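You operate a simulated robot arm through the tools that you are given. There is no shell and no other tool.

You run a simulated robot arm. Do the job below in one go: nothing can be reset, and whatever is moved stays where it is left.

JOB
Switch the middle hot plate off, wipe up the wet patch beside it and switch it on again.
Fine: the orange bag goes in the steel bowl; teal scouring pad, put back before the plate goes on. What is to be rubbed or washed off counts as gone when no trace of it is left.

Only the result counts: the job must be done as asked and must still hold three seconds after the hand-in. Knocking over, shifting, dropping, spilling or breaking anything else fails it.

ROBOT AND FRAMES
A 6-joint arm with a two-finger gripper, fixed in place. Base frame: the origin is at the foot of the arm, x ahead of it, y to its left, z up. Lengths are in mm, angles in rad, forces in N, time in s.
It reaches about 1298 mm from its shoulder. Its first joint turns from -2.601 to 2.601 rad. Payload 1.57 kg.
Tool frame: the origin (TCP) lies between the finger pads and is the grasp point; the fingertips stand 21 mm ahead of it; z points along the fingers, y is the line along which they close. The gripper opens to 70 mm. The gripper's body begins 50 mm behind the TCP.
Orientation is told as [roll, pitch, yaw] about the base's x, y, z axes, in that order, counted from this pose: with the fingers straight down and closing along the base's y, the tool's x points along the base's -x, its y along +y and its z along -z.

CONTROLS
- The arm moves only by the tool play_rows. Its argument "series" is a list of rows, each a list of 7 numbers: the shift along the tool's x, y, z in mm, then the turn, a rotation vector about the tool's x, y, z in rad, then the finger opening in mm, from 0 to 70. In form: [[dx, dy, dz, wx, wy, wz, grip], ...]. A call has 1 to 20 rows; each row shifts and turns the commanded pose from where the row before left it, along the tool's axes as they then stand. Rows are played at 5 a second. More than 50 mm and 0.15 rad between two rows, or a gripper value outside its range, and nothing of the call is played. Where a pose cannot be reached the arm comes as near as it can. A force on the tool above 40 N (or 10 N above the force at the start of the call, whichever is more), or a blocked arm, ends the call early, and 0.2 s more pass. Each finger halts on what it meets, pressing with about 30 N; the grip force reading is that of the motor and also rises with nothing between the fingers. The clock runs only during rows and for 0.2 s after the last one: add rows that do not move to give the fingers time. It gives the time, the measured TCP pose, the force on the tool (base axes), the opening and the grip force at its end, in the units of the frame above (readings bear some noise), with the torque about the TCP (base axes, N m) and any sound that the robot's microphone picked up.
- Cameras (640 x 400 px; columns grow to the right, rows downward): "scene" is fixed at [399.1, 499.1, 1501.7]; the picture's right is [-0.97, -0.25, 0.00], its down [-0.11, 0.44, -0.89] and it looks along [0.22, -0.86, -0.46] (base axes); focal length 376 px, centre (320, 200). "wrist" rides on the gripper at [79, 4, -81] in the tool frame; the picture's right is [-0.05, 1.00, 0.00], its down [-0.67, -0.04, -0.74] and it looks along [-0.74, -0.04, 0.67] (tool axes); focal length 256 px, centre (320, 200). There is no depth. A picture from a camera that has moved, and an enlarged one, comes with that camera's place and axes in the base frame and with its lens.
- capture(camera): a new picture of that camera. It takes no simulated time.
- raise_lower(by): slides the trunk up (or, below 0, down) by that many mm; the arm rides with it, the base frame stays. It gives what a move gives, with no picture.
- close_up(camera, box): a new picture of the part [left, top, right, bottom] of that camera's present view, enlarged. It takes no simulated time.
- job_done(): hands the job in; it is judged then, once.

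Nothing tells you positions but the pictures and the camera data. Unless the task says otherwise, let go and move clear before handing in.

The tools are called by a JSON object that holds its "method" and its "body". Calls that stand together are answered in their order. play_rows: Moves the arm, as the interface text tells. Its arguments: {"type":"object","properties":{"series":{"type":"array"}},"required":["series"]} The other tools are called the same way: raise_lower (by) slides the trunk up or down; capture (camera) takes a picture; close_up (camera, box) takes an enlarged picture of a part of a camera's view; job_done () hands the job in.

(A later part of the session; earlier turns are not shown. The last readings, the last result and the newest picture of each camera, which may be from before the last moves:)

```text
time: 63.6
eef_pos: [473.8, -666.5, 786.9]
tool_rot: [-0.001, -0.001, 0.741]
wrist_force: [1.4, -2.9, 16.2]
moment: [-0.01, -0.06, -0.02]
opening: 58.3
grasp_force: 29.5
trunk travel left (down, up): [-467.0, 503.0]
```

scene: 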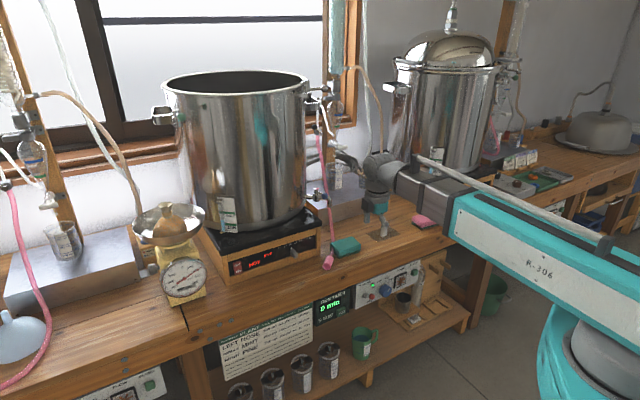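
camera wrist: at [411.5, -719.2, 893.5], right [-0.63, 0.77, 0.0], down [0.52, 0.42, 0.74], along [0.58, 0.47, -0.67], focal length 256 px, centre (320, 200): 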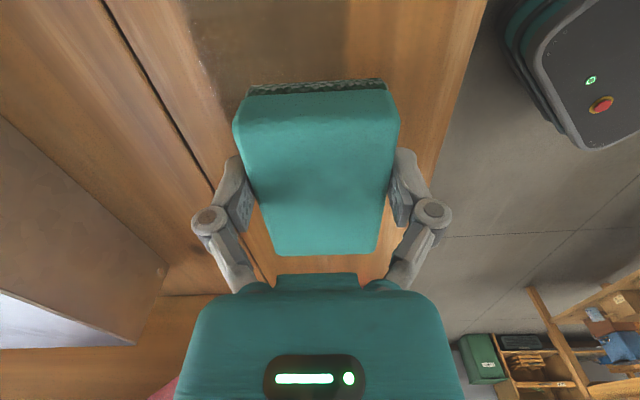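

The pad is pressing with about 16 N. I'll make the first stroke along the patch and check.

{"method": "play_rows", "body": {"series": [[15, 0, 0, 0, 0, 0, 45], [20, 0, 0, 0, 0, 0, 45], [20, 0, 0, 0, 0, 0, 45], [20, 0, 0, 0, 0, 0, 45]]}}

{"method": "capture", "body": {"camera": "wrist"}}

{"method": "close_up", "body": {"camera": "scene", "box": [330, 170, 450, 265]}}

```text
time: 64.6
eef_pos: [416.8, -717.5, 786.7]
tool_rot: [0.0, 0.003, 0.742]
wrist_force: [4.0, 4.7, 8.9]
moment: [0.05, -0.1, -0.01]
opening: 58.6
grasp_force: 30.2
trunk travel left (down, up): [-467.0, 503.0]
```

```text
taken
camera wrist: at [355.9, -768.3, 868.2], right [-0.63, 0.77, 0.0], down [0.52, 0.42, 0.74], along [0.58, 0.47, -0.67], focal length 256 px, centre (320, 200)
```

wrist: 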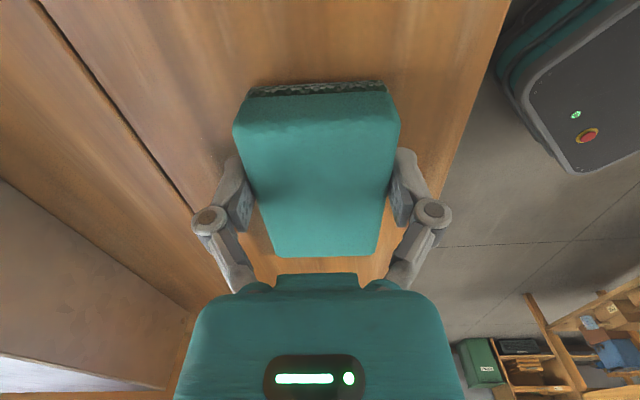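

```text
4.21 times, centred on (390, 218) of scene
camera zoom: at [399.1, 499.1, 1501.7], right [-0.97, -0.25, 0.0], down [-0.11, 0.44, -0.89], along [0.22, -0.86, -0.46], focal length 1583 px, centre (25, 126)
```

zoom: 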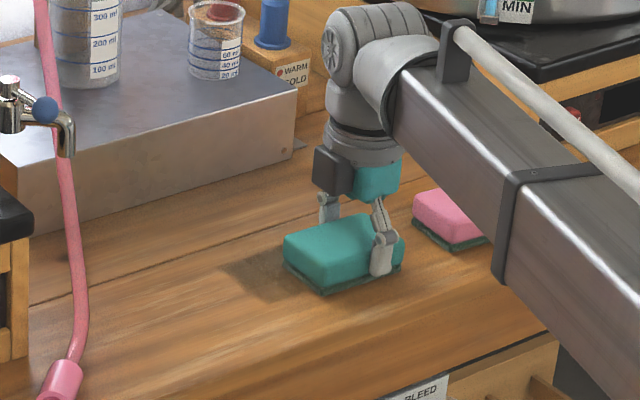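

The dark stain has faded where the pad passed, but traces remain behind it. I'll run back and forth strokes across the patch's full depth.

{"method": "play_rows", "body": {"series": [[0, -20, 0, 0, 0, 0, 45], [-20, 0, 0, 0, 0, 0, 45], [-20, 0, 0, 0, 0, 0, 45], [-20, 0, 0, 0, 0, 0, 45], [-20, 0, 0, 0, 0, 0, 45], [0, -20, 0, 0, 0, 0, 45], [20, 0, 0, 0, 0, 0, 45], [20, 0, 0, 0, 0, 0, 45], [20, 0, 0, 0, 0, 0, 45], [20, 0, 0, 0, 0, 0, 45]]}}

{"method": "capture", "body": {"camera": "wrist"}}

{"method": "close_up", "body": {"camera": "scene", "box": [330, 170, 450, 265]}}

```text
time: 66.8
eef_pos: [444.9, -748.3, 786.8]
tool_rot: [0.001, 0.001, 0.74]
wrist_force: [0.8, 0.9, 3.2]
moment: [0.09, -0.07, -0.03]
opening: 58.6
grasp_force: 29.4
trunk travel left (down, up): [-467.0, 503.0]
```

```text
taken
camera wrist: at [383.7, -799.1, 867.8], right [-0.63, 0.77, 0.0], down [0.52, 0.42, 0.74], along [0.58, 0.47, -0.67], focal length 256 px, centre (320, 200)
```

wrist: 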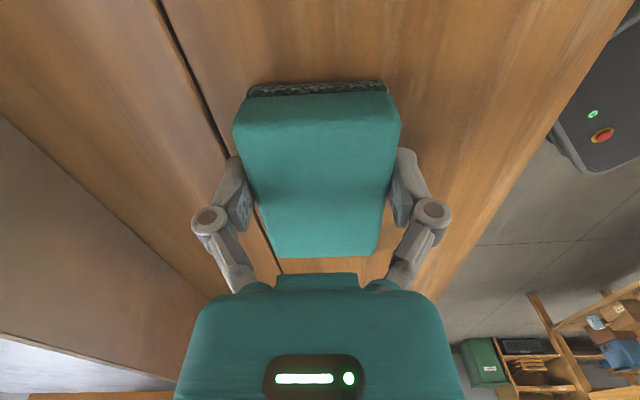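

```text
4.21 times, centred on (390, 218) of scene
camera zoom: at [399.1, 499.1, 1501.7], right [-0.97, -0.25, 0.0], down [-0.11, 0.44, -0.89], along [0.22, -0.86, -0.46], focal length 1583 px, centre (25, 126)
```

zoom: 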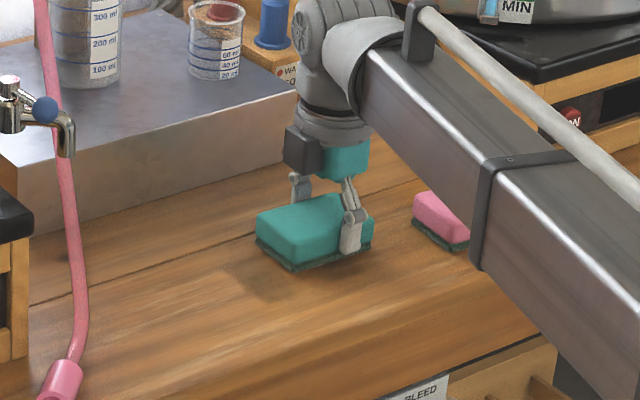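

The stain is fading evenly. The pressing force has dropped to 3 N, so I'll press 1.5 mm more and make another set of strokes.

{"method": "raise_lower", "body": {"by": -1.5}}

{"method": "play_rows", "body": {"series": [[-20, 0, 0, 0, 0, 0, 45], [-20, 0, 0, 0, 0, 0, 45], [-20, 0, 0, 0, 0, 0, 45], [-20, 0, 0, 0, 0, 0, 45], [0, 18, 0, 0, 0, 0, 45], [20, 0, 0, 0, 0, 0, 45], [20, 0, 0, 0, 0, 0, 45], [20, 0, 0, 0, 0, 0, 45], [20, 0, 0, 0, 0, 0, 45], [0, 18, 0, 0, 0, 0, 45], [-20, 0, 0, 0, 0, 0, 45], [-20, 0, 0, 0, 0, 0, 45], [-20, 0, 0, 0, 0, 0, 45], [-20, 0, 0, 0, 0, 0, 45]]}}

{"method": "capture", "body": {"camera": "wrist"}}

{"method": "close_up", "body": {"camera": "scene", "box": [330, 170, 450, 265]}}

```text
time: 67.3
eef_pos: [444.5, -748.4, 786.7]
tool_rot: [-0.001, 0.001, 0.74]
wrist_force: [2.2, -3.6, 19.9]
moment: [0.07, -0.07, -0.03]
opening: 58.7
grasp_force: 29.7
trunk travel left (down, up): [-466.0, 504.0]
```

```text
time: 70.3
eef_pos: [479.3, -667.1, 784.8]
tool_rot: [0.0, 0.0, 0.743]
wrist_force: [-0.2, 0.4, 1.8]
moment: [-0.06, 0.06, 0.05]
opening: 58.6
grasp_force: 30.2
trunk travel left (down, up): [-466.0, 504.0]
```

```text
taken
camera wrist: at [418.7, -718.5, 866.1], right [-0.64, 0.77, 0.0], down [0.52, 0.42, 0.75], along [0.58, 0.47, -0.67], focal length 256 px, centre (320, 200)
```

wrist: 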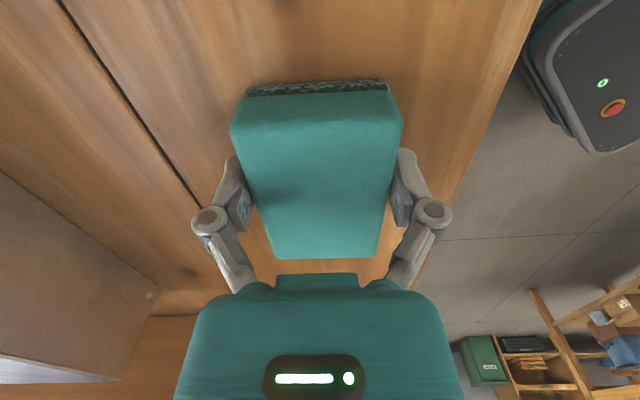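

```text
4.21 times, centred on (390, 218) of scene
camera zoom: at [399.1, 499.1, 1501.7], right [-0.97, -0.25, 0.0], down [-0.11, 0.44, -0.89], along [0.22, -0.86, -0.46], focal length 1583 px, centre (25, 126)
```

zoom: 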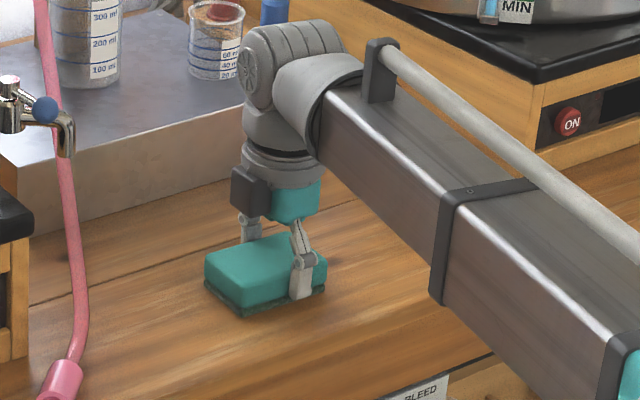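

The patch looks almost gone, but the arm hides part of it. I'll lift 25 mm and move aside to inspect the whole area.

{"method": "raise_lower", "body": {"by": 26}}

{"method": "play_rows", "body": {"series": [[-35, 0, 0, 0, 0, 0, 45], [-40, 0, 0, 0, 0, 0, 45], [-35, 0, 0, 0, 0, 0, 45]]}}

{"method": "close_up", "body": {"camera": "scene", "box": [340, 200, 440, 265]}}

{"method": "capture", "body": {"camera": "wrist"}}

{"method": "capture", "body": {"camera": "scene"}}

```text
time: 71.1
eef_pos: [478.4, -666.9, 810.4]
tool_rot: [-0.001, 0.001, 0.74]
wrist_force: [-0.5, -1.0, -0.5]
moment: [-0.01, 0.02, -0.02]
opening: 58.4
grasp_force: 30.1
trunk travel left (down, up): [-492.0, 478.0]
```

```text
time: 71.9
eef_pos: [562.5, -594.2, 811.0]
tool_rot: [-0.001, 0.0, 0.741]
wrist_force: [-0.1, -0.6, -0.1]
moment: [0.03, -0.01, -0.02]
opening: 58.7
grasp_force: 30.2
trunk travel left (down, up): [-492.0, 478.0]
```

```text
6.15 times, centred on (390, 232) of scene
camera zoom: at [399.1, 499.1, 1501.7], right [-0.97, -0.25, 0.0], down [-0.11, 0.44, -0.89], along [0.22, -0.86, -0.46], focal length 2314 px, centre (-111, 0)
```

zoom: 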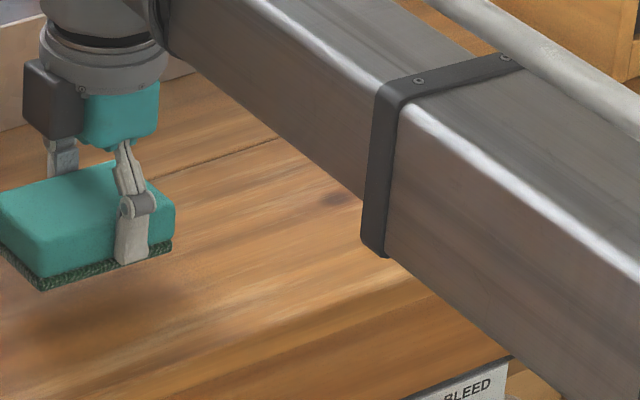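

```text
taken
camera wrist: at [500.6, -645.5, 892.0], right [-0.63, 0.77, 0.0], down [0.52, 0.42, 0.74], along [0.58, 0.47, -0.67], focal length 256 px, centre (320, 200)
```

wrist: 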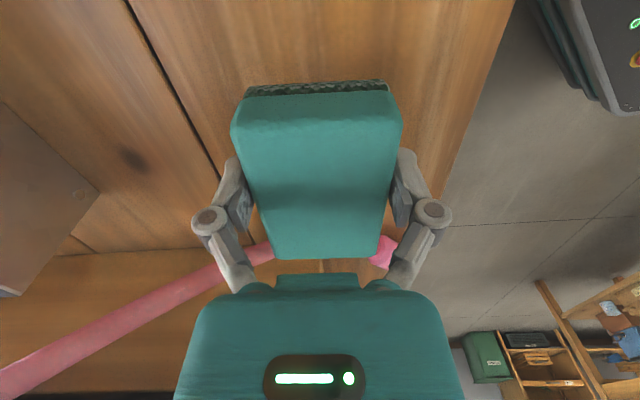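

```text
taken
```

scene: 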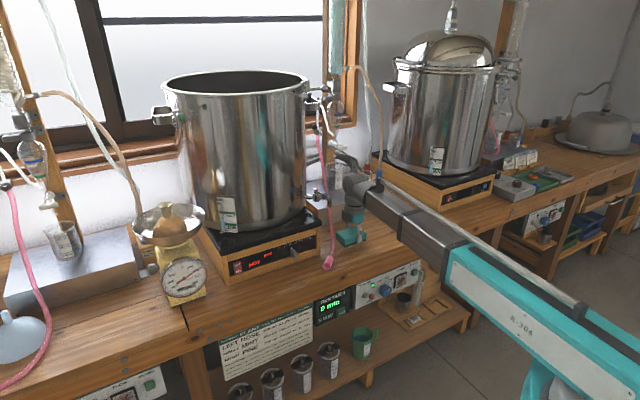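

Most of the area is clean, but I see a small dark spot near the arm's shadow that may be a remnant or a knot. I'll pull the arm back out of the camera's line to check.

{"method": "raise_lower", "body": {"by": 40}}

{"method": "play_rows", "body": {"series": [[0, 40, 0, 0, 0, 0, 45], [0, 45, 0, 0, 0, 0, 45], [0, 45, 0, 0, 0, 0, 45], [0, 45, 0, 0, 0, 0, 45], [0, 40, 0, 0, 0, 0, 45]]}}

{"method": "capture", "body": {"camera": "scene"}}

{"method": "close_up", "body": {"camera": "scene", "box": [340, 205, 430, 260]}}

```text
time: 72.7
eef_pos: [561.8, -595.0, 850.7]
tool_rot: [-0.001, -0.001, 0.74]
wrist_force: [0.0, -0.6, 0.5]
moment: [-0.04, -0.02, 0.01]
opening: 58.6
grasp_force: 30.3
trunk travel left (down, up): [-532.0, 438.0]
```

```text
time: 73.9
eef_pos: [416.5, -434.0, 851.0]
tool_rot: [-0.001, -0.001, 0.741]
wrist_force: [0.7, -0.3, -0.8]
moment: [0.0, 0.01, -0.02]
opening: 58.6
grasp_force: 29.5
trunk travel left (down, up): [-532.0, 438.0]
```

```text
taken
```

scene: 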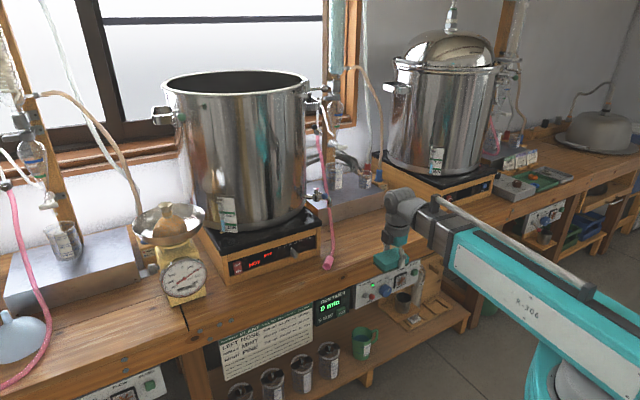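

```text
7.11 times, centred on (385, 232) of scene
camera zoom: at [399.1, 499.1, 1501.7], right [-0.97, -0.25, 0.0], down [-0.11, 0.44, -0.89], along [0.22, -0.86, -0.46], focal length 2674 px, centre (-142, -31)
```

zoom: 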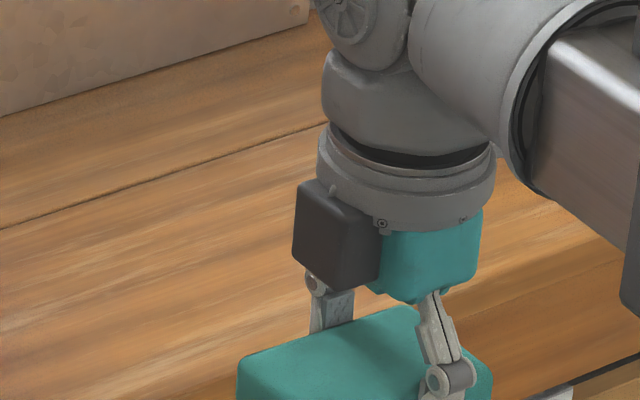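

The wrist still hides the spot. I'll slide the arm further to the right-hand side of the bench, staying in front of it.

{"method": "play_rows", "body": {"series": [[45, 0, 0, 0, 0, 0, 45], [45, 0, 0, 0, 0, 0, 45], [45, 0, 0, 0, 0, 0, 45], [45, 0, 0, 0, 0, 0, 45], [45, 0, 0, 0, 0, 0, 45], [30, 0, 0, 0, 0, 0, 45]]}}

{"method": "close_up", "body": {"camera": "scene", "box": [340, 205, 430, 260]}}

{"method": "capture", "body": {"camera": "scene"}}

{"method": "capture", "body": {"camera": "wrist"}}

```text
time: 75.3
eef_pos: [227.1, -608.2, 850.6]
tool_rot: [0.0, -0.001, 0.741]
wrist_force: [1.4, 0.1, -0.6]
moment: [-0.02, 0.0, 0.02]
opening: 58.5
grasp_force: 30.1
trunk travel left (down, up): [-532.0, 438.0]
```

```text
7.11 times, centred on (385, 232) of scene
camera zoom: at [399.1, 499.1, 1501.7], right [-0.97, -0.25, 0.0], down [-0.11, 0.44, -0.89], along [0.22, -0.86, -0.46], focal length 2674 px, centre (-142, -31)
```

zoom: 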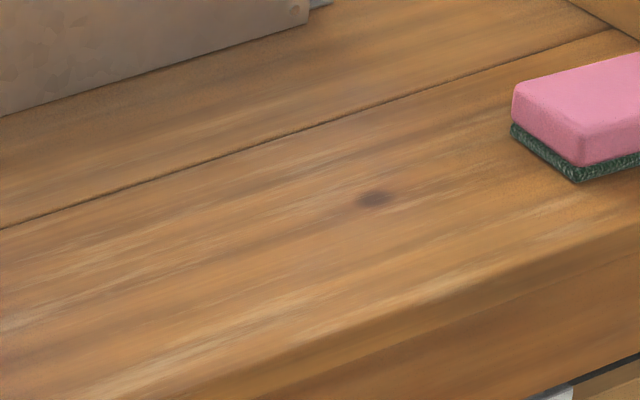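

```text
taken
```

scene: 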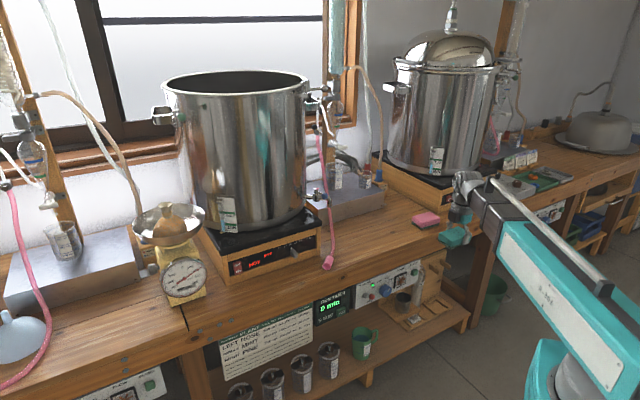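

```text
taken
camera wrist: at [165.9, -659.5, 932.0], right [-0.63, 0.77, 0.0], down [0.52, 0.42, 0.74], along [0.58, 0.47, -0.67], focal length 256 px, centre (320, 200)
```

wrist: 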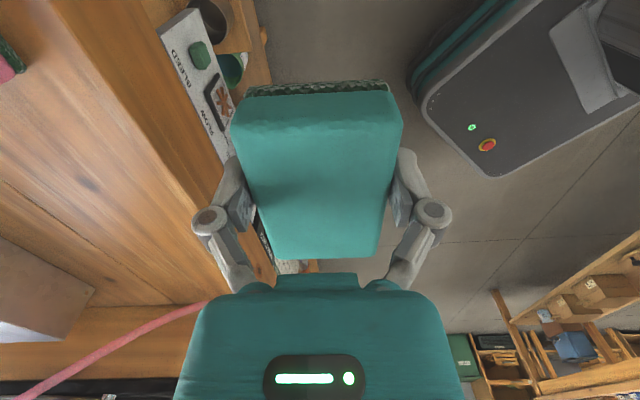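

The grey stain is gone; there's only a small dark spot left, which looks like a knot in the wood. I'll enlarge it and compare with another knot.

{"method": "close_up", "body": {"camera": "scene", "box": [372, 220, 412, 245]}}

{"method": "close_up", "body": {"camera": "wrist", "box": [0, 80, 220, 280]}}

{"method": "close_up", "body": {"camera": "scene", "box": [300, 200, 480, 310]}}

```text
16.00 times, centred on (392, 232) of scene
camera zoom: at [399.1, 499.1, 1501.7], right [-0.97, -0.25, 0.0], down [-0.11, 0.44, -0.89], along [0.22, -0.86, -0.46], focal length 6017 px, centre (-832, -320)
```

zoom: 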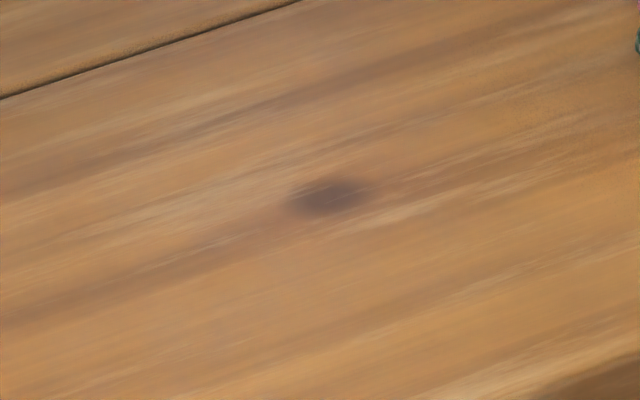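

```text
2.00 times, centred on (110, 180) of wrist
camera zoom: at [165.9, -659.5, 932.0], right [-0.63, 0.77, 0.0], down [0.52, 0.42, 0.74], along [0.58, 0.47, -0.67], focal length 512 px, centre (740, 240)
```

zoom: 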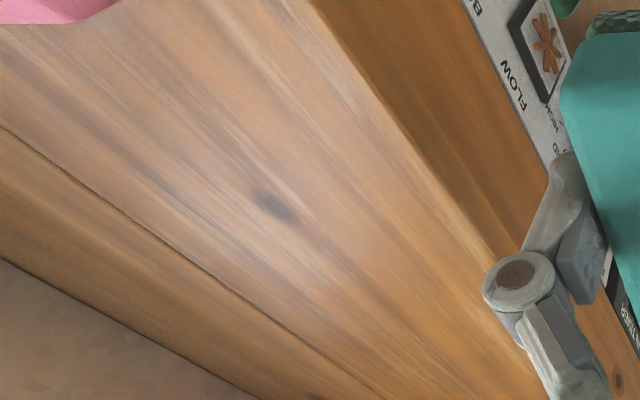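

```text
3.56 times, centred on (390, 255) of scene
camera zoom: at [399.1, 499.1, 1501.7], right [-0.97, -0.25, 0.0], down [-0.11, 0.44, -0.89], along [0.22, -0.86, -0.46], focal length 1337 px, centre (71, 4)
```

zoom: 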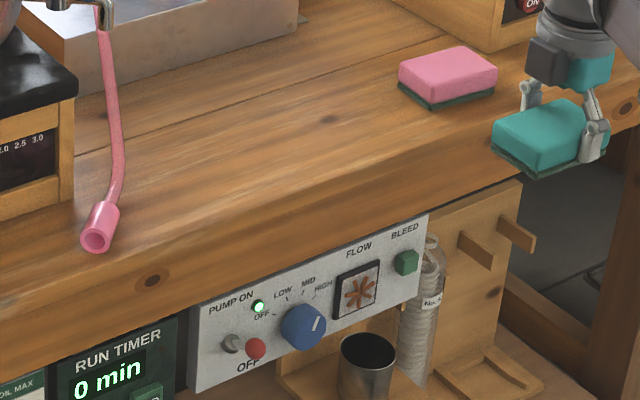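

The spot follows the grain like a knot, but to be certain I'll rub over it again with the pad and see whether it changes. I'll carry the pad back over that place.

{"method": "play_rows", "body": {"series": [[-40, 0, 0, 0, 0, 0, 45], [-35, 0, 0, 0, 0, 0, 45], [0, -44, 0, 0, 0, 0, 45], [0, -44, 0, 0, 0, 0, 45], [0, -44, 0, 0, 0, 0, 45], [0, -44, 0, 0, 0, 0, 45], [0, -44, 0, 0, 0, 0, 45], [0, 0, 0, 0, 0, 0, 45]]}}

{"method": "raise_lower", "body": {"by": -65}}

{"method": "raise_lower", "body": {"by": -2.5}}

```text
time: 77.1
eef_pos: [433.1, -718.4, 850.3]
tool_rot: [0.0, 0.001, 0.739]
wrist_force: [-0.3, 0.2, -0.9]
moment: [0.0, 0.0, -0.01]
opening: 58.7
grasp_force: 29.6
trunk travel left (down, up): [-532.0, 438.0]
```

```text
time: 78.1
eef_pos: [432.5, -719.1, 786.2]
tool_rot: [0.0, -0.001, 0.739]
wrist_force: [0.4, 0.4, 0.2]
moment: [0.01, -0.05, 0.02]
opening: 58.4
grasp_force: 30.1
trunk travel left (down, up): [-467.0, 503.0]
```

```text
time: 78.7
eef_pos: [432.2, -717.4, 784.6]
tool_rot: [0.0, -0.001, 0.741]
wrist_force: [2.5, -3.8, 17.7]
moment: [0.03, -0.1, 0.0]
opening: 58.7
grasp_force: 30.0
trunk travel left (down, up): [-464.0, 506.0]
```

Pressing with about 18 N over the spot. I'll do a series of short strokes around it, then long ones over the whole area.

{"method": "play_rows", "body": {"series": [[20, 0, 0, 0, 0, 0, 45], [-20, 0, 0, 0, 0, 0, 45], [-20, 0, 0, 0, 0, 0, 45], [20, -8, 0, 0, 0, 0, 45], [20, -8, 0, 0, 0, 0, 45], [-20, 0, 0, 0, 0, 0, 45], [-20, 0, 0, 0, 0, 0, 45], [20, 8, 0, 0, 0, 0, 45], [20, 8, 0, 0, 0, 0, 45], [-20, 10, 0, 0, 0, 0, 45], [-20, 0, 0, 0, 0, 0, 45], [20, 0, 0, 0, 0, 0, 45], [20, -10, 0, 0, 0, 0, 45], [-20, 0, 0, 0, 0, 0, 45], [-20, 0, 0, 0, 0, 0, 45], [-20, 0, 0, 0, 0, 0, 45], [-20, 0, 0, 0, 0, 0, 45]]}}

{"method": "raise_lower", "body": {"by": -1.5}}

{"method": "play_rows", "body": {"series": [[0, -18, 0, 0, 0, 0, 45], [20, 0, 0, 0, 0, 0, 45], [20, 0, 0, 0, 0, 0, 45], [20, 0, 0, 0, 0, 0, 45], [20, 0, 0, 0, 0, 0, 45], [0, -16, 0, 0, 0, 0, 45], [-20, 0, 0, 0, 0, 0, 45], [-20, 0, 0, 0, 0, 0, 45], [-20, 0, 0, 0, 0, 0, 45], [-20, 0, 0, 0, 0, 0, 45], [0, 20, 0, 0, 0, 0, 45], [0, 24, 0, 0, 0, 0, 45], [20, 0, 0, 0, 0, 0, 45], [20, 0, 0, 0, 0, 0, 45], [20, 0, 0, 0, 0, 0, 45], [20, 0, 0, 0, 0, 0, 45]]}}

{"method": "close_up", "body": {"camera": "scene", "box": [330, 170, 450, 265]}}

```text
time: 82.3
eef_pos: [477.1, -677.7, 783.5]
tool_rot: [0.0, 0.002, 0.74]
wrist_force: [0.8, 0.4, 1.4]
moment: [-0.04, 0.07, 0.0]
opening: 58.6
grasp_force: 29.6
trunk travel left (down, up): [-464.0, 506.0]
```

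```text
time: 82.8
eef_pos: [475.7, -677.3, 783.4]
tool_rot: [-0.001, 0.001, 0.74]
wrist_force: [2.5, -2.1, 18.4]
moment: [0.04, -0.07, 0.0]
opening: 58.6
grasp_force: 29.8
trunk travel left (down, up): [-463.0, 507.0]
```

```text
time: 86.2
eef_pos: [410.1, -724.2, 782.3]
tool_rot: [0.0, 0.003, 0.74]
wrist_force: [-0.3, 0.3, 3.0]
moment: [0.04, -0.08, -0.01]
opening: 58.3
grasp_force: 30.1
trunk travel left (down, up): [-463.0, 507.0]
```

```text
4.21 times, centred on (390, 218) of scene
camera zoom: at [399.1, 499.1, 1501.7], right [-0.97, -0.25, 0.0], down [-0.11, 0.44, -0.89], along [0.22, -0.86, -0.46], focal length 1583 px, centre (25, 126)
```

zoom: 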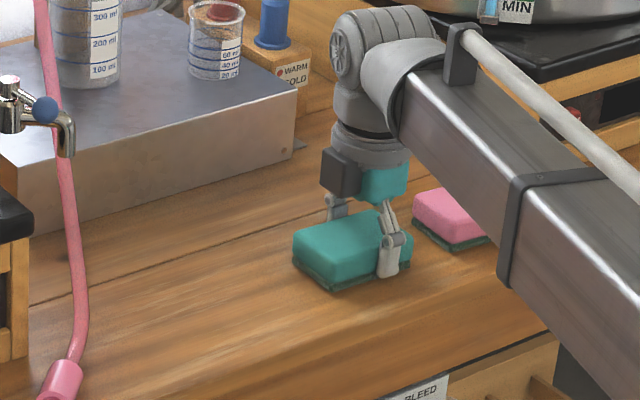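

I'll lift 45 mm, pull back in front of the bench and inspect again.

{"method": "raise_lower", "body": {"by": 60}}

{"method": "play_rows", "body": {"series": [[0, 44, 0, 0, 0, 0, 45], [0, 44, 0, 0, 0, 0, 45], [0, 44, 0, 0, 0, 0, 45], [0, 44, 0, 0, 0, 0, 45], [20, 30, 0, 0, 0, 0, 45], [40, 0, 0, 0, 0, 0, 45]]}}

{"method": "close_up", "body": {"camera": "scene", "box": [340, 205, 430, 260]}}

{"method": "close_up", "body": {"camera": "scene", "box": [372, 220, 412, 245]}}

{"method": "capture", "body": {"camera": "wrist"}}

```text
time: 87.2
eef_pos: [411.2, -724.3, 841.7]
tool_rot: [-0.001, 0.0, 0.739]
wrist_force: [-0.2, -0.7, -0.2]
moment: [-0.01, -0.02, 0.01]
opening: 58.7
grasp_force: 30.2
trunk travel left (down, up): [-523.0, 447.0]
```

```text
time: 88.6
eef_pos: [227.4, -612.2, 841.8]
tool_rot: [-0.001, -0.001, 0.738]
wrist_force: [-0.2, 0.1, -0.1]
moment: [-0.02, 0.02, 0.04]
opening: 58.6
grasp_force: 30.2
trunk travel left (down, up): [-523.0, 447.0]
```

```text
7.11 times, centred on (385, 232) of scene
camera zoom: at [399.1, 499.1, 1501.7], right [-0.97, -0.25, 0.0], down [-0.11, 0.44, -0.89], along [0.22, -0.86, -0.46], focal length 2674 px, centre (-142, -31)
```

zoom: 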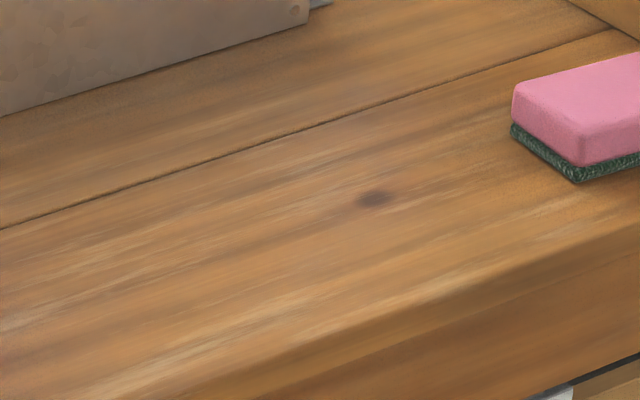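

```text
16.00 times, centred on (392, 232) of scene
camera zoom: at [399.1, 499.1, 1501.7], right [-0.97, -0.25, 0.0], down [-0.11, 0.44, -0.89], along [0.22, -0.86, -0.46], focal length 6017 px, centre (-832, -320)
```

zoom: 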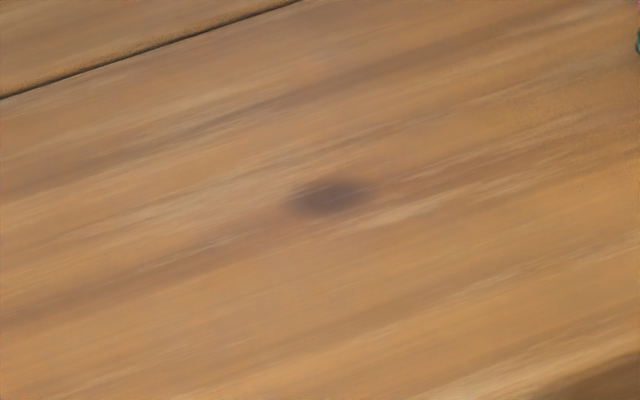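

```text
taken
camera wrist: at [166.6, -663.9, 923.2], right [-0.63, 0.77, 0.0], down [0.52, 0.42, 0.74], along [0.58, 0.47, -0.67], focal length 256 px, centre (320, 200)
```

wrist: 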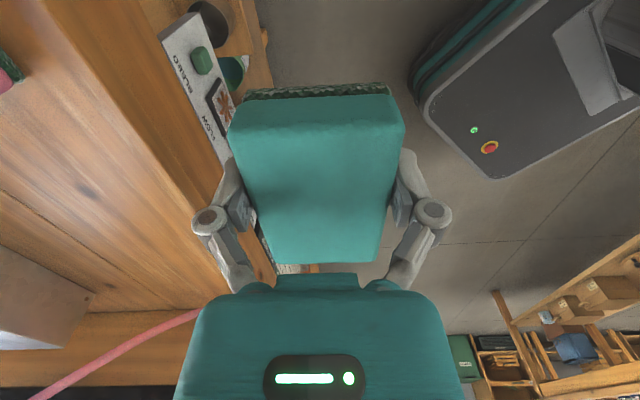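

The spot hasn't changed under firm rubbing, so it's a knot in the wood, and no trace of the grey stain remains. Now I'll carry the pad back to its original place, (573.5, -563), first along the front and then in.

{"method": "play_rows", "body": {"series": [[-41.2, 0, 0, 0, 0, 0, 45], [-41.2, 0, 0, 0, 0, 0, 45], [-41.2, 0, 0, 0, 0, 0, 45], [-41.2, 0, 0, 0, 0, 0, 45], [-41.2, 0, 0, 0, 0, 0, 45], [-41.2, 0, 0, 0, 0, 0, 45], [-41.3, 0, 0, 0, 0, 0, 45], [0, -39.5, 0, 0, 0, 0, 45], [0, -39.5, 0, 0, 0, 0, 45], [0, -39.5, 0, 0, 0, 0, 45], [0, -39.5, 0, 0, 0, 0, 45], [0, -39.3, 0, 0, 0, 0, 45], [0, 0, 0, 0, 0, 0, 45]]}}

{"method": "capture", "body": {"camera": "wrist"}}

{"method": "close_up", "body": {"camera": "scene", "box": [300, 190, 400, 275]}}

```text
time: 91.4
eef_pos: [573.0, -563.5, 840.2]
tool_rot: [0.0, 0.001, 0.74]
wrist_force: [0.0, -0.2, -0.2]
moment: [0.01, 0.04, -0.02]
opening: 58.8
grasp_force: 30.7
trunk travel left (down, up): [-523.0, 447.0]
```

```text
taken
camera wrist: at [513.0, -615.0, 922.8], right [-0.63, 0.77, 0.0], down [0.52, 0.42, 0.74], along [0.58, 0.47, -0.67], focal length 256 px, centre (320, 200)
```

wrist: 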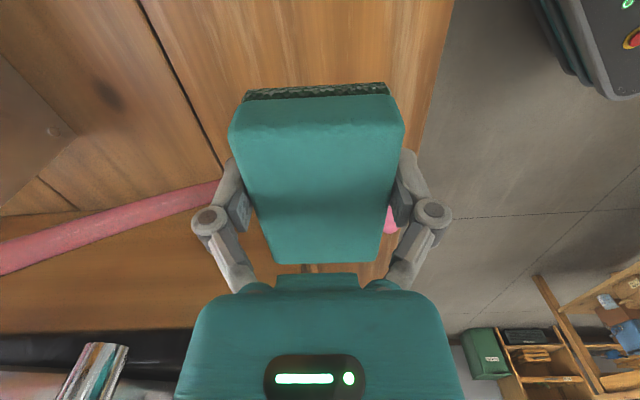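

```text
4.71 times, centred on (350, 232) of scene
camera zoom: at [399.1, 499.1, 1501.7], right [-0.97, -0.25, 0.0], down [-0.11, 0.44, -0.89], along [0.22, -0.86, -0.46], focal length 1770 px, centre (179, 47)
```

zoom: 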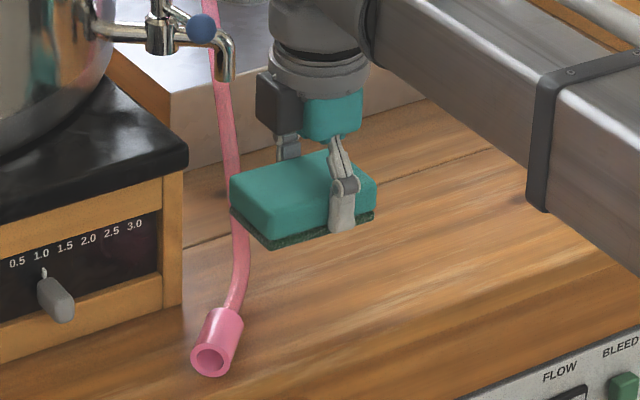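

The pad is right above its original spot. I'll lower it to just above the bench and then feel for contact.

{"method": "raise_lower", "body": {"by": -55}}

{"method": "raise_lower", "body": {"by": -3}}

{"method": "close_up", "body": {"camera": "scene", "box": [300, 190, 400, 275]}}

```text
time: 92.3
eef_pos: [574.9, -564.3, 786.9]
tool_rot: [0.001, 0.0, 0.74]
wrist_force: [-0.3, -0.3, -1.4]
moment: [0.01, -0.03, -0.04]
opening: 58.4
grasp_force: 30.0
trunk travel left (down, up): [-468.0, 502.0]
```

```text
time: 92.8
eef_pos: [574.2, -563.9, 783.3]
tool_rot: [0.0, 0.0, 0.741]
wrist_force: [-0.8, 0.8, 0.5]
moment: [-0.01, -0.01, -0.03]
opening: 58.7
grasp_force: 30.0
trunk travel left (down, up): [-465.0, 505.0]
```

```text
4.71 times, centred on (350, 232) of scene
camera zoom: at [399.1, 499.1, 1501.7], right [-0.97, -0.25, 0.0], down [-0.11, 0.44, -0.89], along [0.22, -0.86, -0.46], focal length 1770 px, centre (179, 47)
```

zoom: 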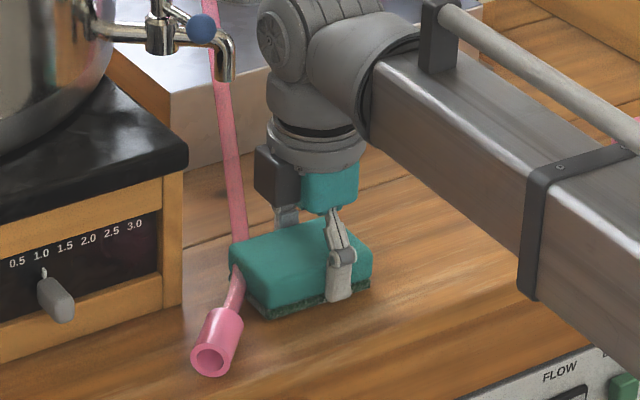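

The pad sits within a few millimetres of its original outline, perhaps 2 mm above the bench. I'll lower a little more until it touches.

{"method": "raise_lower", "body": {"by": -1}}

{"method": "raise_lower", "body": {"by": -1}}

{"method": "close_up", "body": {"camera": "scene", "box": [300, 190, 400, 275]}}

```text
time: 93.4
eef_pos: [574.6, -564.1, 782.8]
tool_rot: [-0.001, -0.001, 0.74]
wrist_force: [-0.3, -0.7, 0.1]
moment: [-0.03, -0.02, 0.01]
opening: 58.9
grasp_force: 30.3
trunk travel left (down, up): [-464.0, 506.0]
```

```text
time: 93.9
eef_pos: [574.8, -563.6, 782.1]
tool_rot: [0.0, 0.001, 0.74]
wrist_force: [0.6, -0.4, 2.6]
moment: [-0.01, 0.02, 0.0]
opening: 58.7
grasp_force: 29.9
trunk travel left (down, up): [-463.0, 507.0]
```

```text
4.71 times, centred on (350, 232) of scene
camera zoom: at [399.1, 499.1, 1501.7], right [-0.97, -0.25, 0.0], down [-0.11, 0.44, -0.89], along [0.22, -0.86, -0.46], focal length 1770 px, centre (179, 47)
```

zoom: 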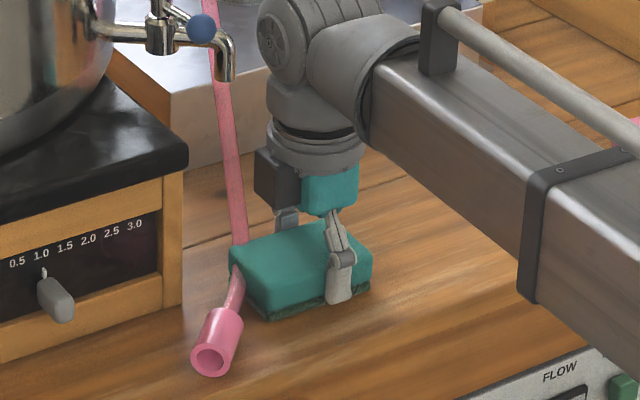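

The pad rests on the bench (2.6 N). I'll open the fingers and lift straight up.

{"method": "play_rows", "body": {"series": [[0, 0, 0, 0, 0, 0, 62], [0, 0, 0, 0, 0, 0, 70], [0, 0, 0, 0, 0, 0, 70], [0, 0, 0, 0, 0, 0, 70]]}}

{"method": "raise_lower", "body": {"by": 30}}

{"method": "close_up", "body": {"camera": "scene", "box": [300, 190, 400, 275]}}

{"method": "capture", "body": {"camera": "wrist"}}

```text
time: 94.9
eef_pos: [574.0, -563.7, 781.7]
tool_rot: [-0.001, 0.001, 0.739]
wrist_force: [0.1, 0.1, -0.2]
moment: [0.06, 0.01, 0.0]
opening: 69.9
grasp_force: 0.1
trunk travel left (down, up): [-463.0, 507.0]
```

```text
time: 95.6
eef_pos: [573.9, -563.2, 811.2]
tool_rot: [-0.001, 0.001, 0.739]
wrist_force: [0.1, -0.3, -0.2]
moment: [-0.01, 0.03, 0.01]
opening: 69.9
grasp_force: 0.1
trunk travel left (down, up): [-493.0, 477.0]
```

```text
4.71 times, centred on (350, 232) of scene
camera zoom: at [399.1, 499.1, 1501.7], right [-0.97, -0.25, 0.0], down [-0.11, 0.44, -0.89], along [0.22, -0.86, -0.46], focal length 1770 px, centre (179, 47)
```

zoom: 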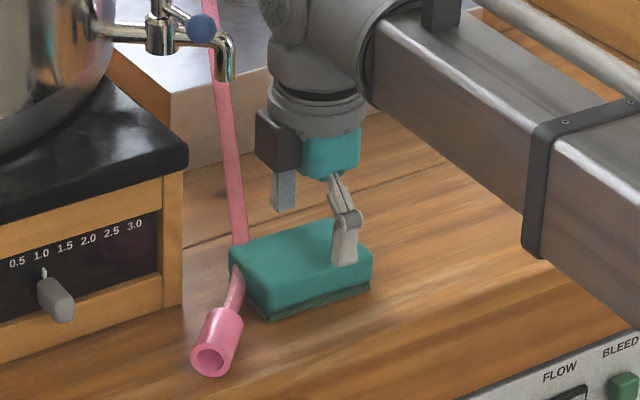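

```text
taken
camera wrist: at [512.9, -614.7, 893.0], right [-0.63, 0.77, 0.0], down [0.52, 0.42, 0.74], along [0.58, 0.47, -0.67], focal length 256 px, centre (320, 200)
```

wrist: 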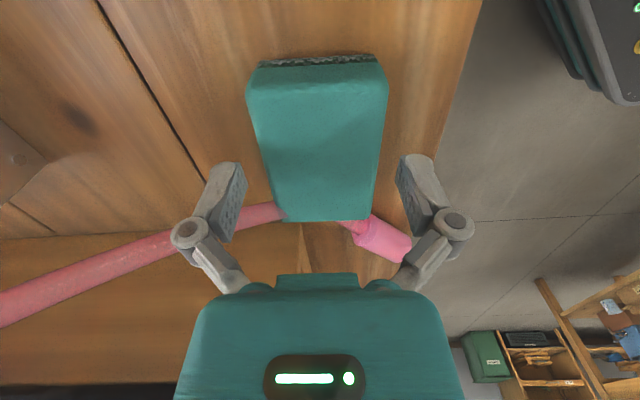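

The pad is back on its original outline, by the hose as before. Now I'll rise, retract, and turn the gripper back to face the plate.

{"method": "raise_lower", "body": {"by": 60}}

{"method": "play_rows", "body": {"series": [[0, 40, 0, 0, 0, 0, 70], [0, 40, 0, 0, 0, 0, 40], [0, 40, 0, 0, 0, 0, 10], [0, 35, 0, 0, 0, 0, 0], [0, 0, 0, 0, 0, 0.143, 0], [0, 0, 0, 0, 0, 0.143, 0], [0, 0, 0, 0, 0, 0.143, 0], [0, 0, 0, 0, 0, 0.143, 0], [0, 0, 0, 0, 0, 0.143, 0], [0, 0, 0, 0, 0, 0.143, 0], [0, 0, 0, 0, 0, 0.143, 0], [0, 0, 0, 0, 0, 0.143, 0], [0, 0, 0, 0, 0, 0.143, 0], [0, 0, 0, 0, 0, 0.143, 0], [0, 0, 0, 0, 0, 0.141, 0]]}}

{"method": "capture", "body": {"camera": "wrist"}}

{"method": "capture", "body": {"camera": "scene"}}

```text
time: 96.6
eef_pos: [574.0, -563.7, 872.0]
tool_rot: [0.002, 0.0, 0.741]
wrist_force: [-0.5, -0.3, 0.4]
moment: [0.03, 0.01, 0.02]
opening: 70.3
grasp_force: 0.0
trunk travel left (down, up): [-553.0, 417.0]
```

```text
time: 99.8
eef_pos: [469.3, -449.2, 871.4]
tool_rot: [0.0, 0.0, -0.832]
wrist_force: [-0.4, 0.4, 0.5]
moment: [0.01, -0.03, 0.01]
opening: 0.1
grasp_force: 28.2
trunk travel left (down, up): [-553.0, 417.0]
```

```text
taken
camera wrist: at [419.4, -388.8, 953.1], right [0.77, 0.63, 0.0], down [0.42, -0.52, 0.74], along [0.47, -0.58, -0.67], focal length 256 px, centre (320, 200)
```

wrist: 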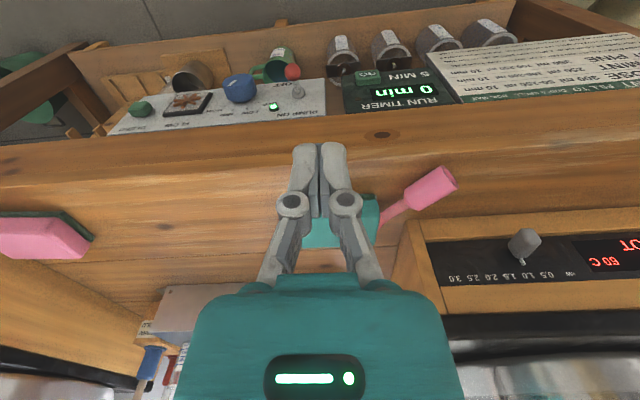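

```text
taken
```

scene: 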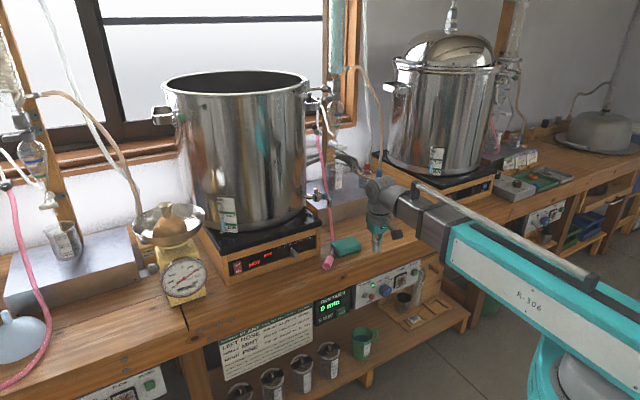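

Bench is clean, pad in place. I'll move along to the rocker and tilt the closed fingers forward again.

{"method": "play_rows", "body": {"series": [[0, 42.2, 0, 0, 0, 0, 0], [0, 42.2, 0, 0, 0, 0, 0], [0, 42.2, 0, 0, 0, 0, 0], [0, 42.2, 0, 0, 0, 0, 0], [0, 42.2, 0, 0, 0, 0, 0], [0, 42.2, 0, 0, 0, 0, 0], [0, 42.2, 0, 0, 0, 0, 0], [0, 42.2, 0, 0, 0, 0, 0], [0, 42.2, 0, 0, 0, 0, 0], [0, 0, 0, 0, -0.131, 0, 0], [0, 0, 0, 0, -0.131, 0, 0], [0, 0, 0, 0, -0.131, 0, 0], [0, 0, 0, 0, -0.131, 0, 0], [0, 0, 0, 0, -0.131, 0, 0], [0, 0, 0, 0, -0.131, 0, 0]]}}

{"method": "capture", "body": {"camera": "wrist"}}

{"method": "close_up", "body": {"camera": "wrist", "box": [250, 20, 400, 180]}}

{"method": "close_up", "body": {"camera": "scene", "box": [340, 205, 430, 260]}}

```text
time: 103.0
eef_pos: [749.2, -192.0, 926.9]
tool_rot: [0.0, -0.788, -0.83]
wrist_force: [-0.1, 0.4, 0.0]
moment: [0.0, 0.01, 0.03]
opening: 0.1
grasp_force: 28.6
out of reach, approached as far as the arm can: row 11, 12, 13, 14, 15
trunk travel left (down, up): [-553.0, 417.0]
```

```text
taken
camera wrist: at [676.1, -106.8, 927.7], right [0.76, 0.65, 0.04], down [-0.07, 0.02, 1.0], along [0.64, -0.76, 0.06], focal length 256 px, centre (320, 200)
```

wrist: 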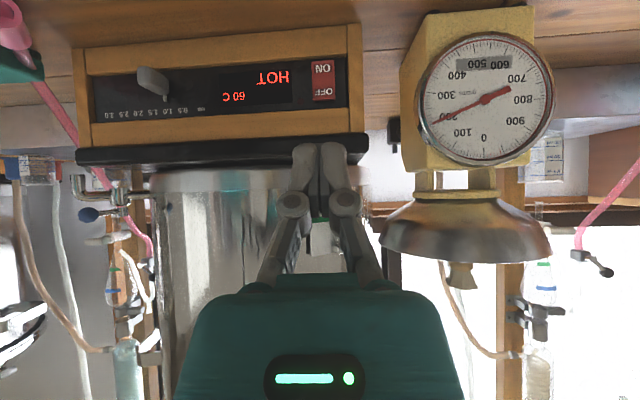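

```text
2.50 times, centred on (325, 100) of wrist
camera zoom: at [676.1, -106.8, 927.7], right [0.76, 0.65, 0.04], down [-0.07, 0.02, 1.0], along [0.64, -0.76, 0.06], focal length 640 px, centre (308, 450)
```

zoom: 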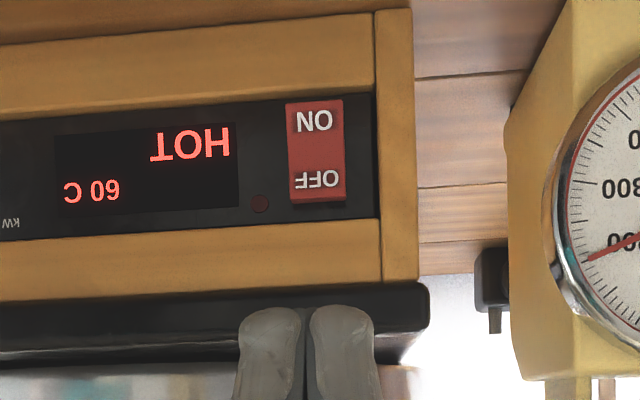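

```text
7.11 times, centred on (385, 232) of scene
camera zoom: at [399.1, 499.1, 1501.7], right [-0.97, -0.25, 0.0], down [-0.11, 0.44, -0.89], along [0.22, -0.86, -0.46], focal length 2674 px, centre (-142, -31)
```

zoom: 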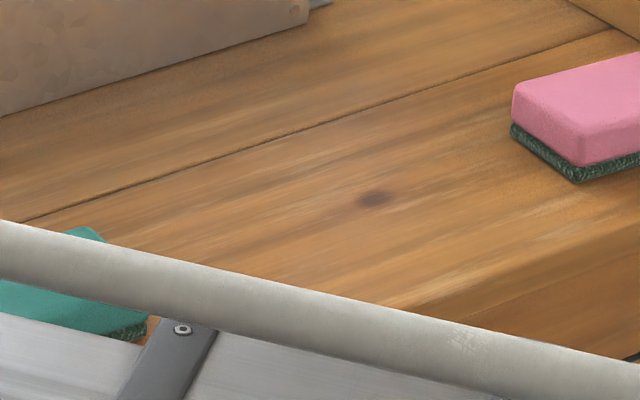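

The patch area is clean, with only the knot left, and the rocker's ON half now stands out at z≈805, u≈424. I'll lower the trunk so the leading fingertip edge is at about z 806.

{"method": "raise_lower", "body": {"by": -111}}

{"method": "play_rows", "body": {"series": [[-21.2, 0.5, 21.2, 0, 0, 0, 0], [-21.2, 0.5, 21.2, 0, 0, 0, 0], [-21.2, 0, 21.2, 0, 0, 0, 0], [-10.6, 0, 10.6, 0, 0, 0, 0]]}}

{"method": "capture", "body": {"camera": "wrist"}}

{"method": "close_up", "body": {"camera": "wrist", "box": [240, 80, 400, 230]}}

{"method": "capture", "body": {"camera": "scene"}}

```text
time: 104.4
eef_pos: [749.5, -192.8, 814.9]
tool_rot: [-0.001, -0.785, -0.828]
wrist_force: [-0.2, -1.0, -0.6]
moment: [-0.01, -0.01, 0.01]
opening: 0.0
grasp_force: 29.1
trunk travel left (down, up): [-442.0, 528.0]
```

```text
time: 105.4
eef_pos: [821.8, -268.7, 815.0]
tool_rot: [0.0, -0.787, -0.83]
wrist_force: [-0.3, -0.2, 1.1]
moment: [-0.01, 0.0, -0.02]
opening: 0.0
grasp_force: 28.6
trunk travel left (down, up): [-442.0, 528.0]
```

```text
taken
camera wrist: at [748.2, -183.0, 816.6], right [0.76, 0.65, 0.04], down [-0.06, 0.02, 1.0], along [0.64, -0.76, 0.05], focal length 256 px, centre (320, 200)
```

wrist: 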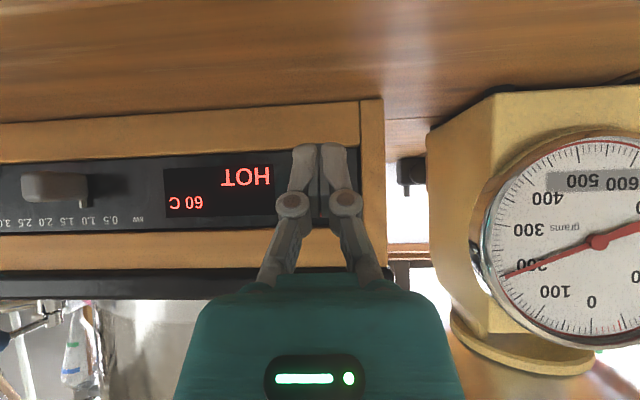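

```text
2.67 times, centred on (320, 155) of wrist
camera zoom: at [748.2, -183.0, 816.6], right [0.76, 0.65, 0.04], down [-0.06, 0.02, 1.0], along [0.64, -0.76, 0.05], focal length 683 px, centre (320, 320)
```

zoom: 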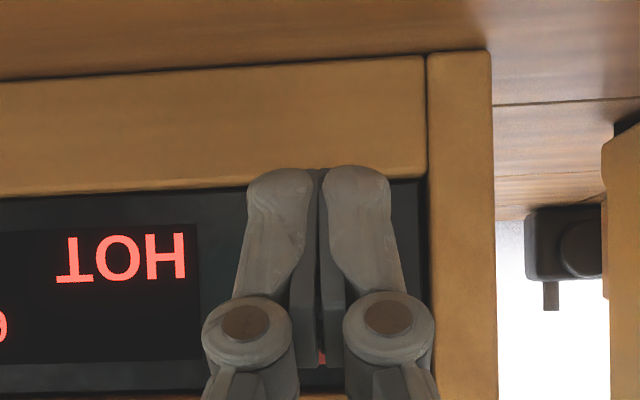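

```text
taken
```

scene: 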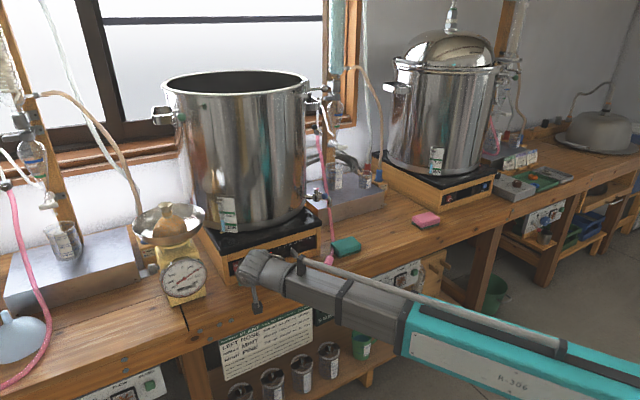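

The fingertips cover the ON half and line up as before, just above the lower rail. I'll rise 2 mm for clearance and press forward slowly, as with OFF.

{"method": "raise_lower", "body": {"by": 2}}

{"method": "play_rows", "body": {"series": [[-7.07, 0, 7.07, 0, 0, 0, 0], [-7.07, 0, 7.07, 0, 0, 0, 0], [-5, 0, 5, 0, 0, 0, 0], [-2.5, 0, 2.5, 0, 0, 0, 0], [-2.5, 0, 2.5, 0, 0, 0, 0], [-2.5, 0, 2.5, 0, 0, 0, 0], [-2.5, 0, 2.5, 0, 0, 0, 0]]}}

{"method": "capture", "body": {"camera": "wrist"}}

```text
time: 106.0
eef_pos: [820.7, -267.6, 816.6]
tool_rot: [0.0, -0.784, -0.828]
wrist_force: [-0.4, 0.6, -0.2]
moment: [0.02, -0.01, 0.01]
opening: 0.0
grasp_force: 28.7
trunk travel left (down, up): [-444.0, 526.0]
```

```text
time: 107.6
eef_pos: [845.0, -295.0, 817.5]
tool_rot: [0.0, -0.78, -0.832]
wrist_force: [-26.1, 30.4, -10.7]
moment: [0.42, 0.34, 0.22]
opening: 0.1
grasp_force: 28.6
trunk travel left (down, up): [-444.0, 526.0]
```

```text
taken
camera wrist: at [772.5, -209.6, 819.3], right [0.76, 0.65, 0.04], down [-0.06, 0.01, 1.0], along [0.64, -0.76, 0.05], focal length 256 px, centre (320, 200)
```

wrist: 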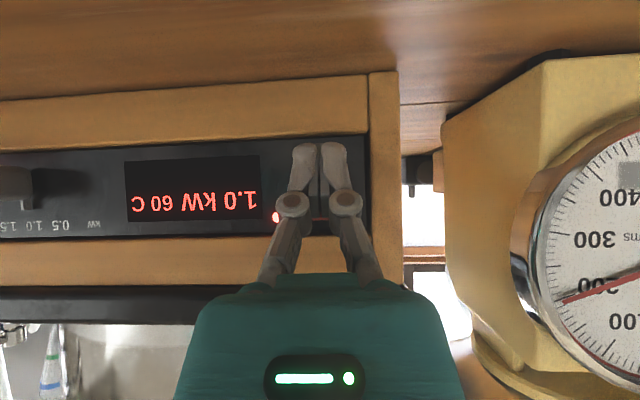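

The plate is on again: "1.0 kW 60 C" with the lamp lit. I'll back straight away and check everything.

{"method": "play_rows", "body": {"series": [[5, 0, -5, 0, 0, 0, 0], [14, 0, -14, 0, 0, 0, 0], [21.2, 0, -21.2, 0, 0, 0, 0], [21.2, 0, -21.2, 0, 0, 0, 0], [28, 0, -28, 0, 0, 0, 0], [28, 0, -28, 0, 0, 0, 0]]}}

{"method": "capture", "body": {"camera": "wrist"}}

{"method": "capture", "body": {"camera": "scene"}}

```text
time: 109.0
eef_pos: [737.1, -176.8, 817.4]
tool_rot: [0.0, -0.786, -0.83]
wrist_force: [0.9, -1.0, -0.3]
moment: [-0.01, 0.01, -0.04]
opening: 0.2
grasp_force: 28.3
trunk travel left (down, up): [-444.0, 526.0]
```

```text
taken
camera wrist: at [664.1, -90.3, 818.6], right [0.76, 0.65, 0.04], down [-0.06, 0.02, 1.0], along [0.64, -0.76, 0.06], focal length 256 px, centre (320, 200)
```

wrist: 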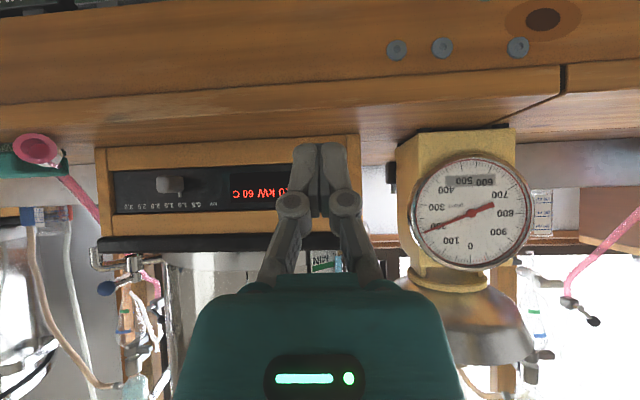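

```text
taken
```

scene: 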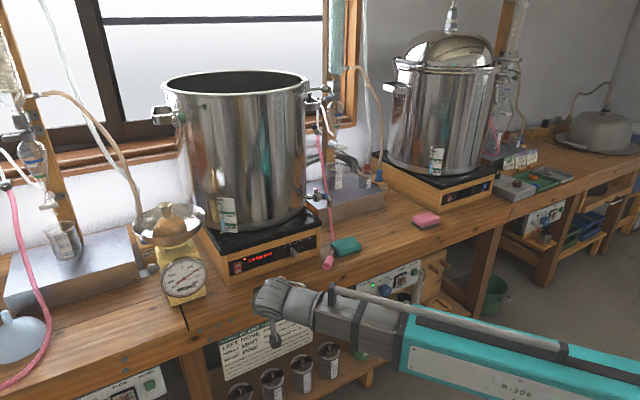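

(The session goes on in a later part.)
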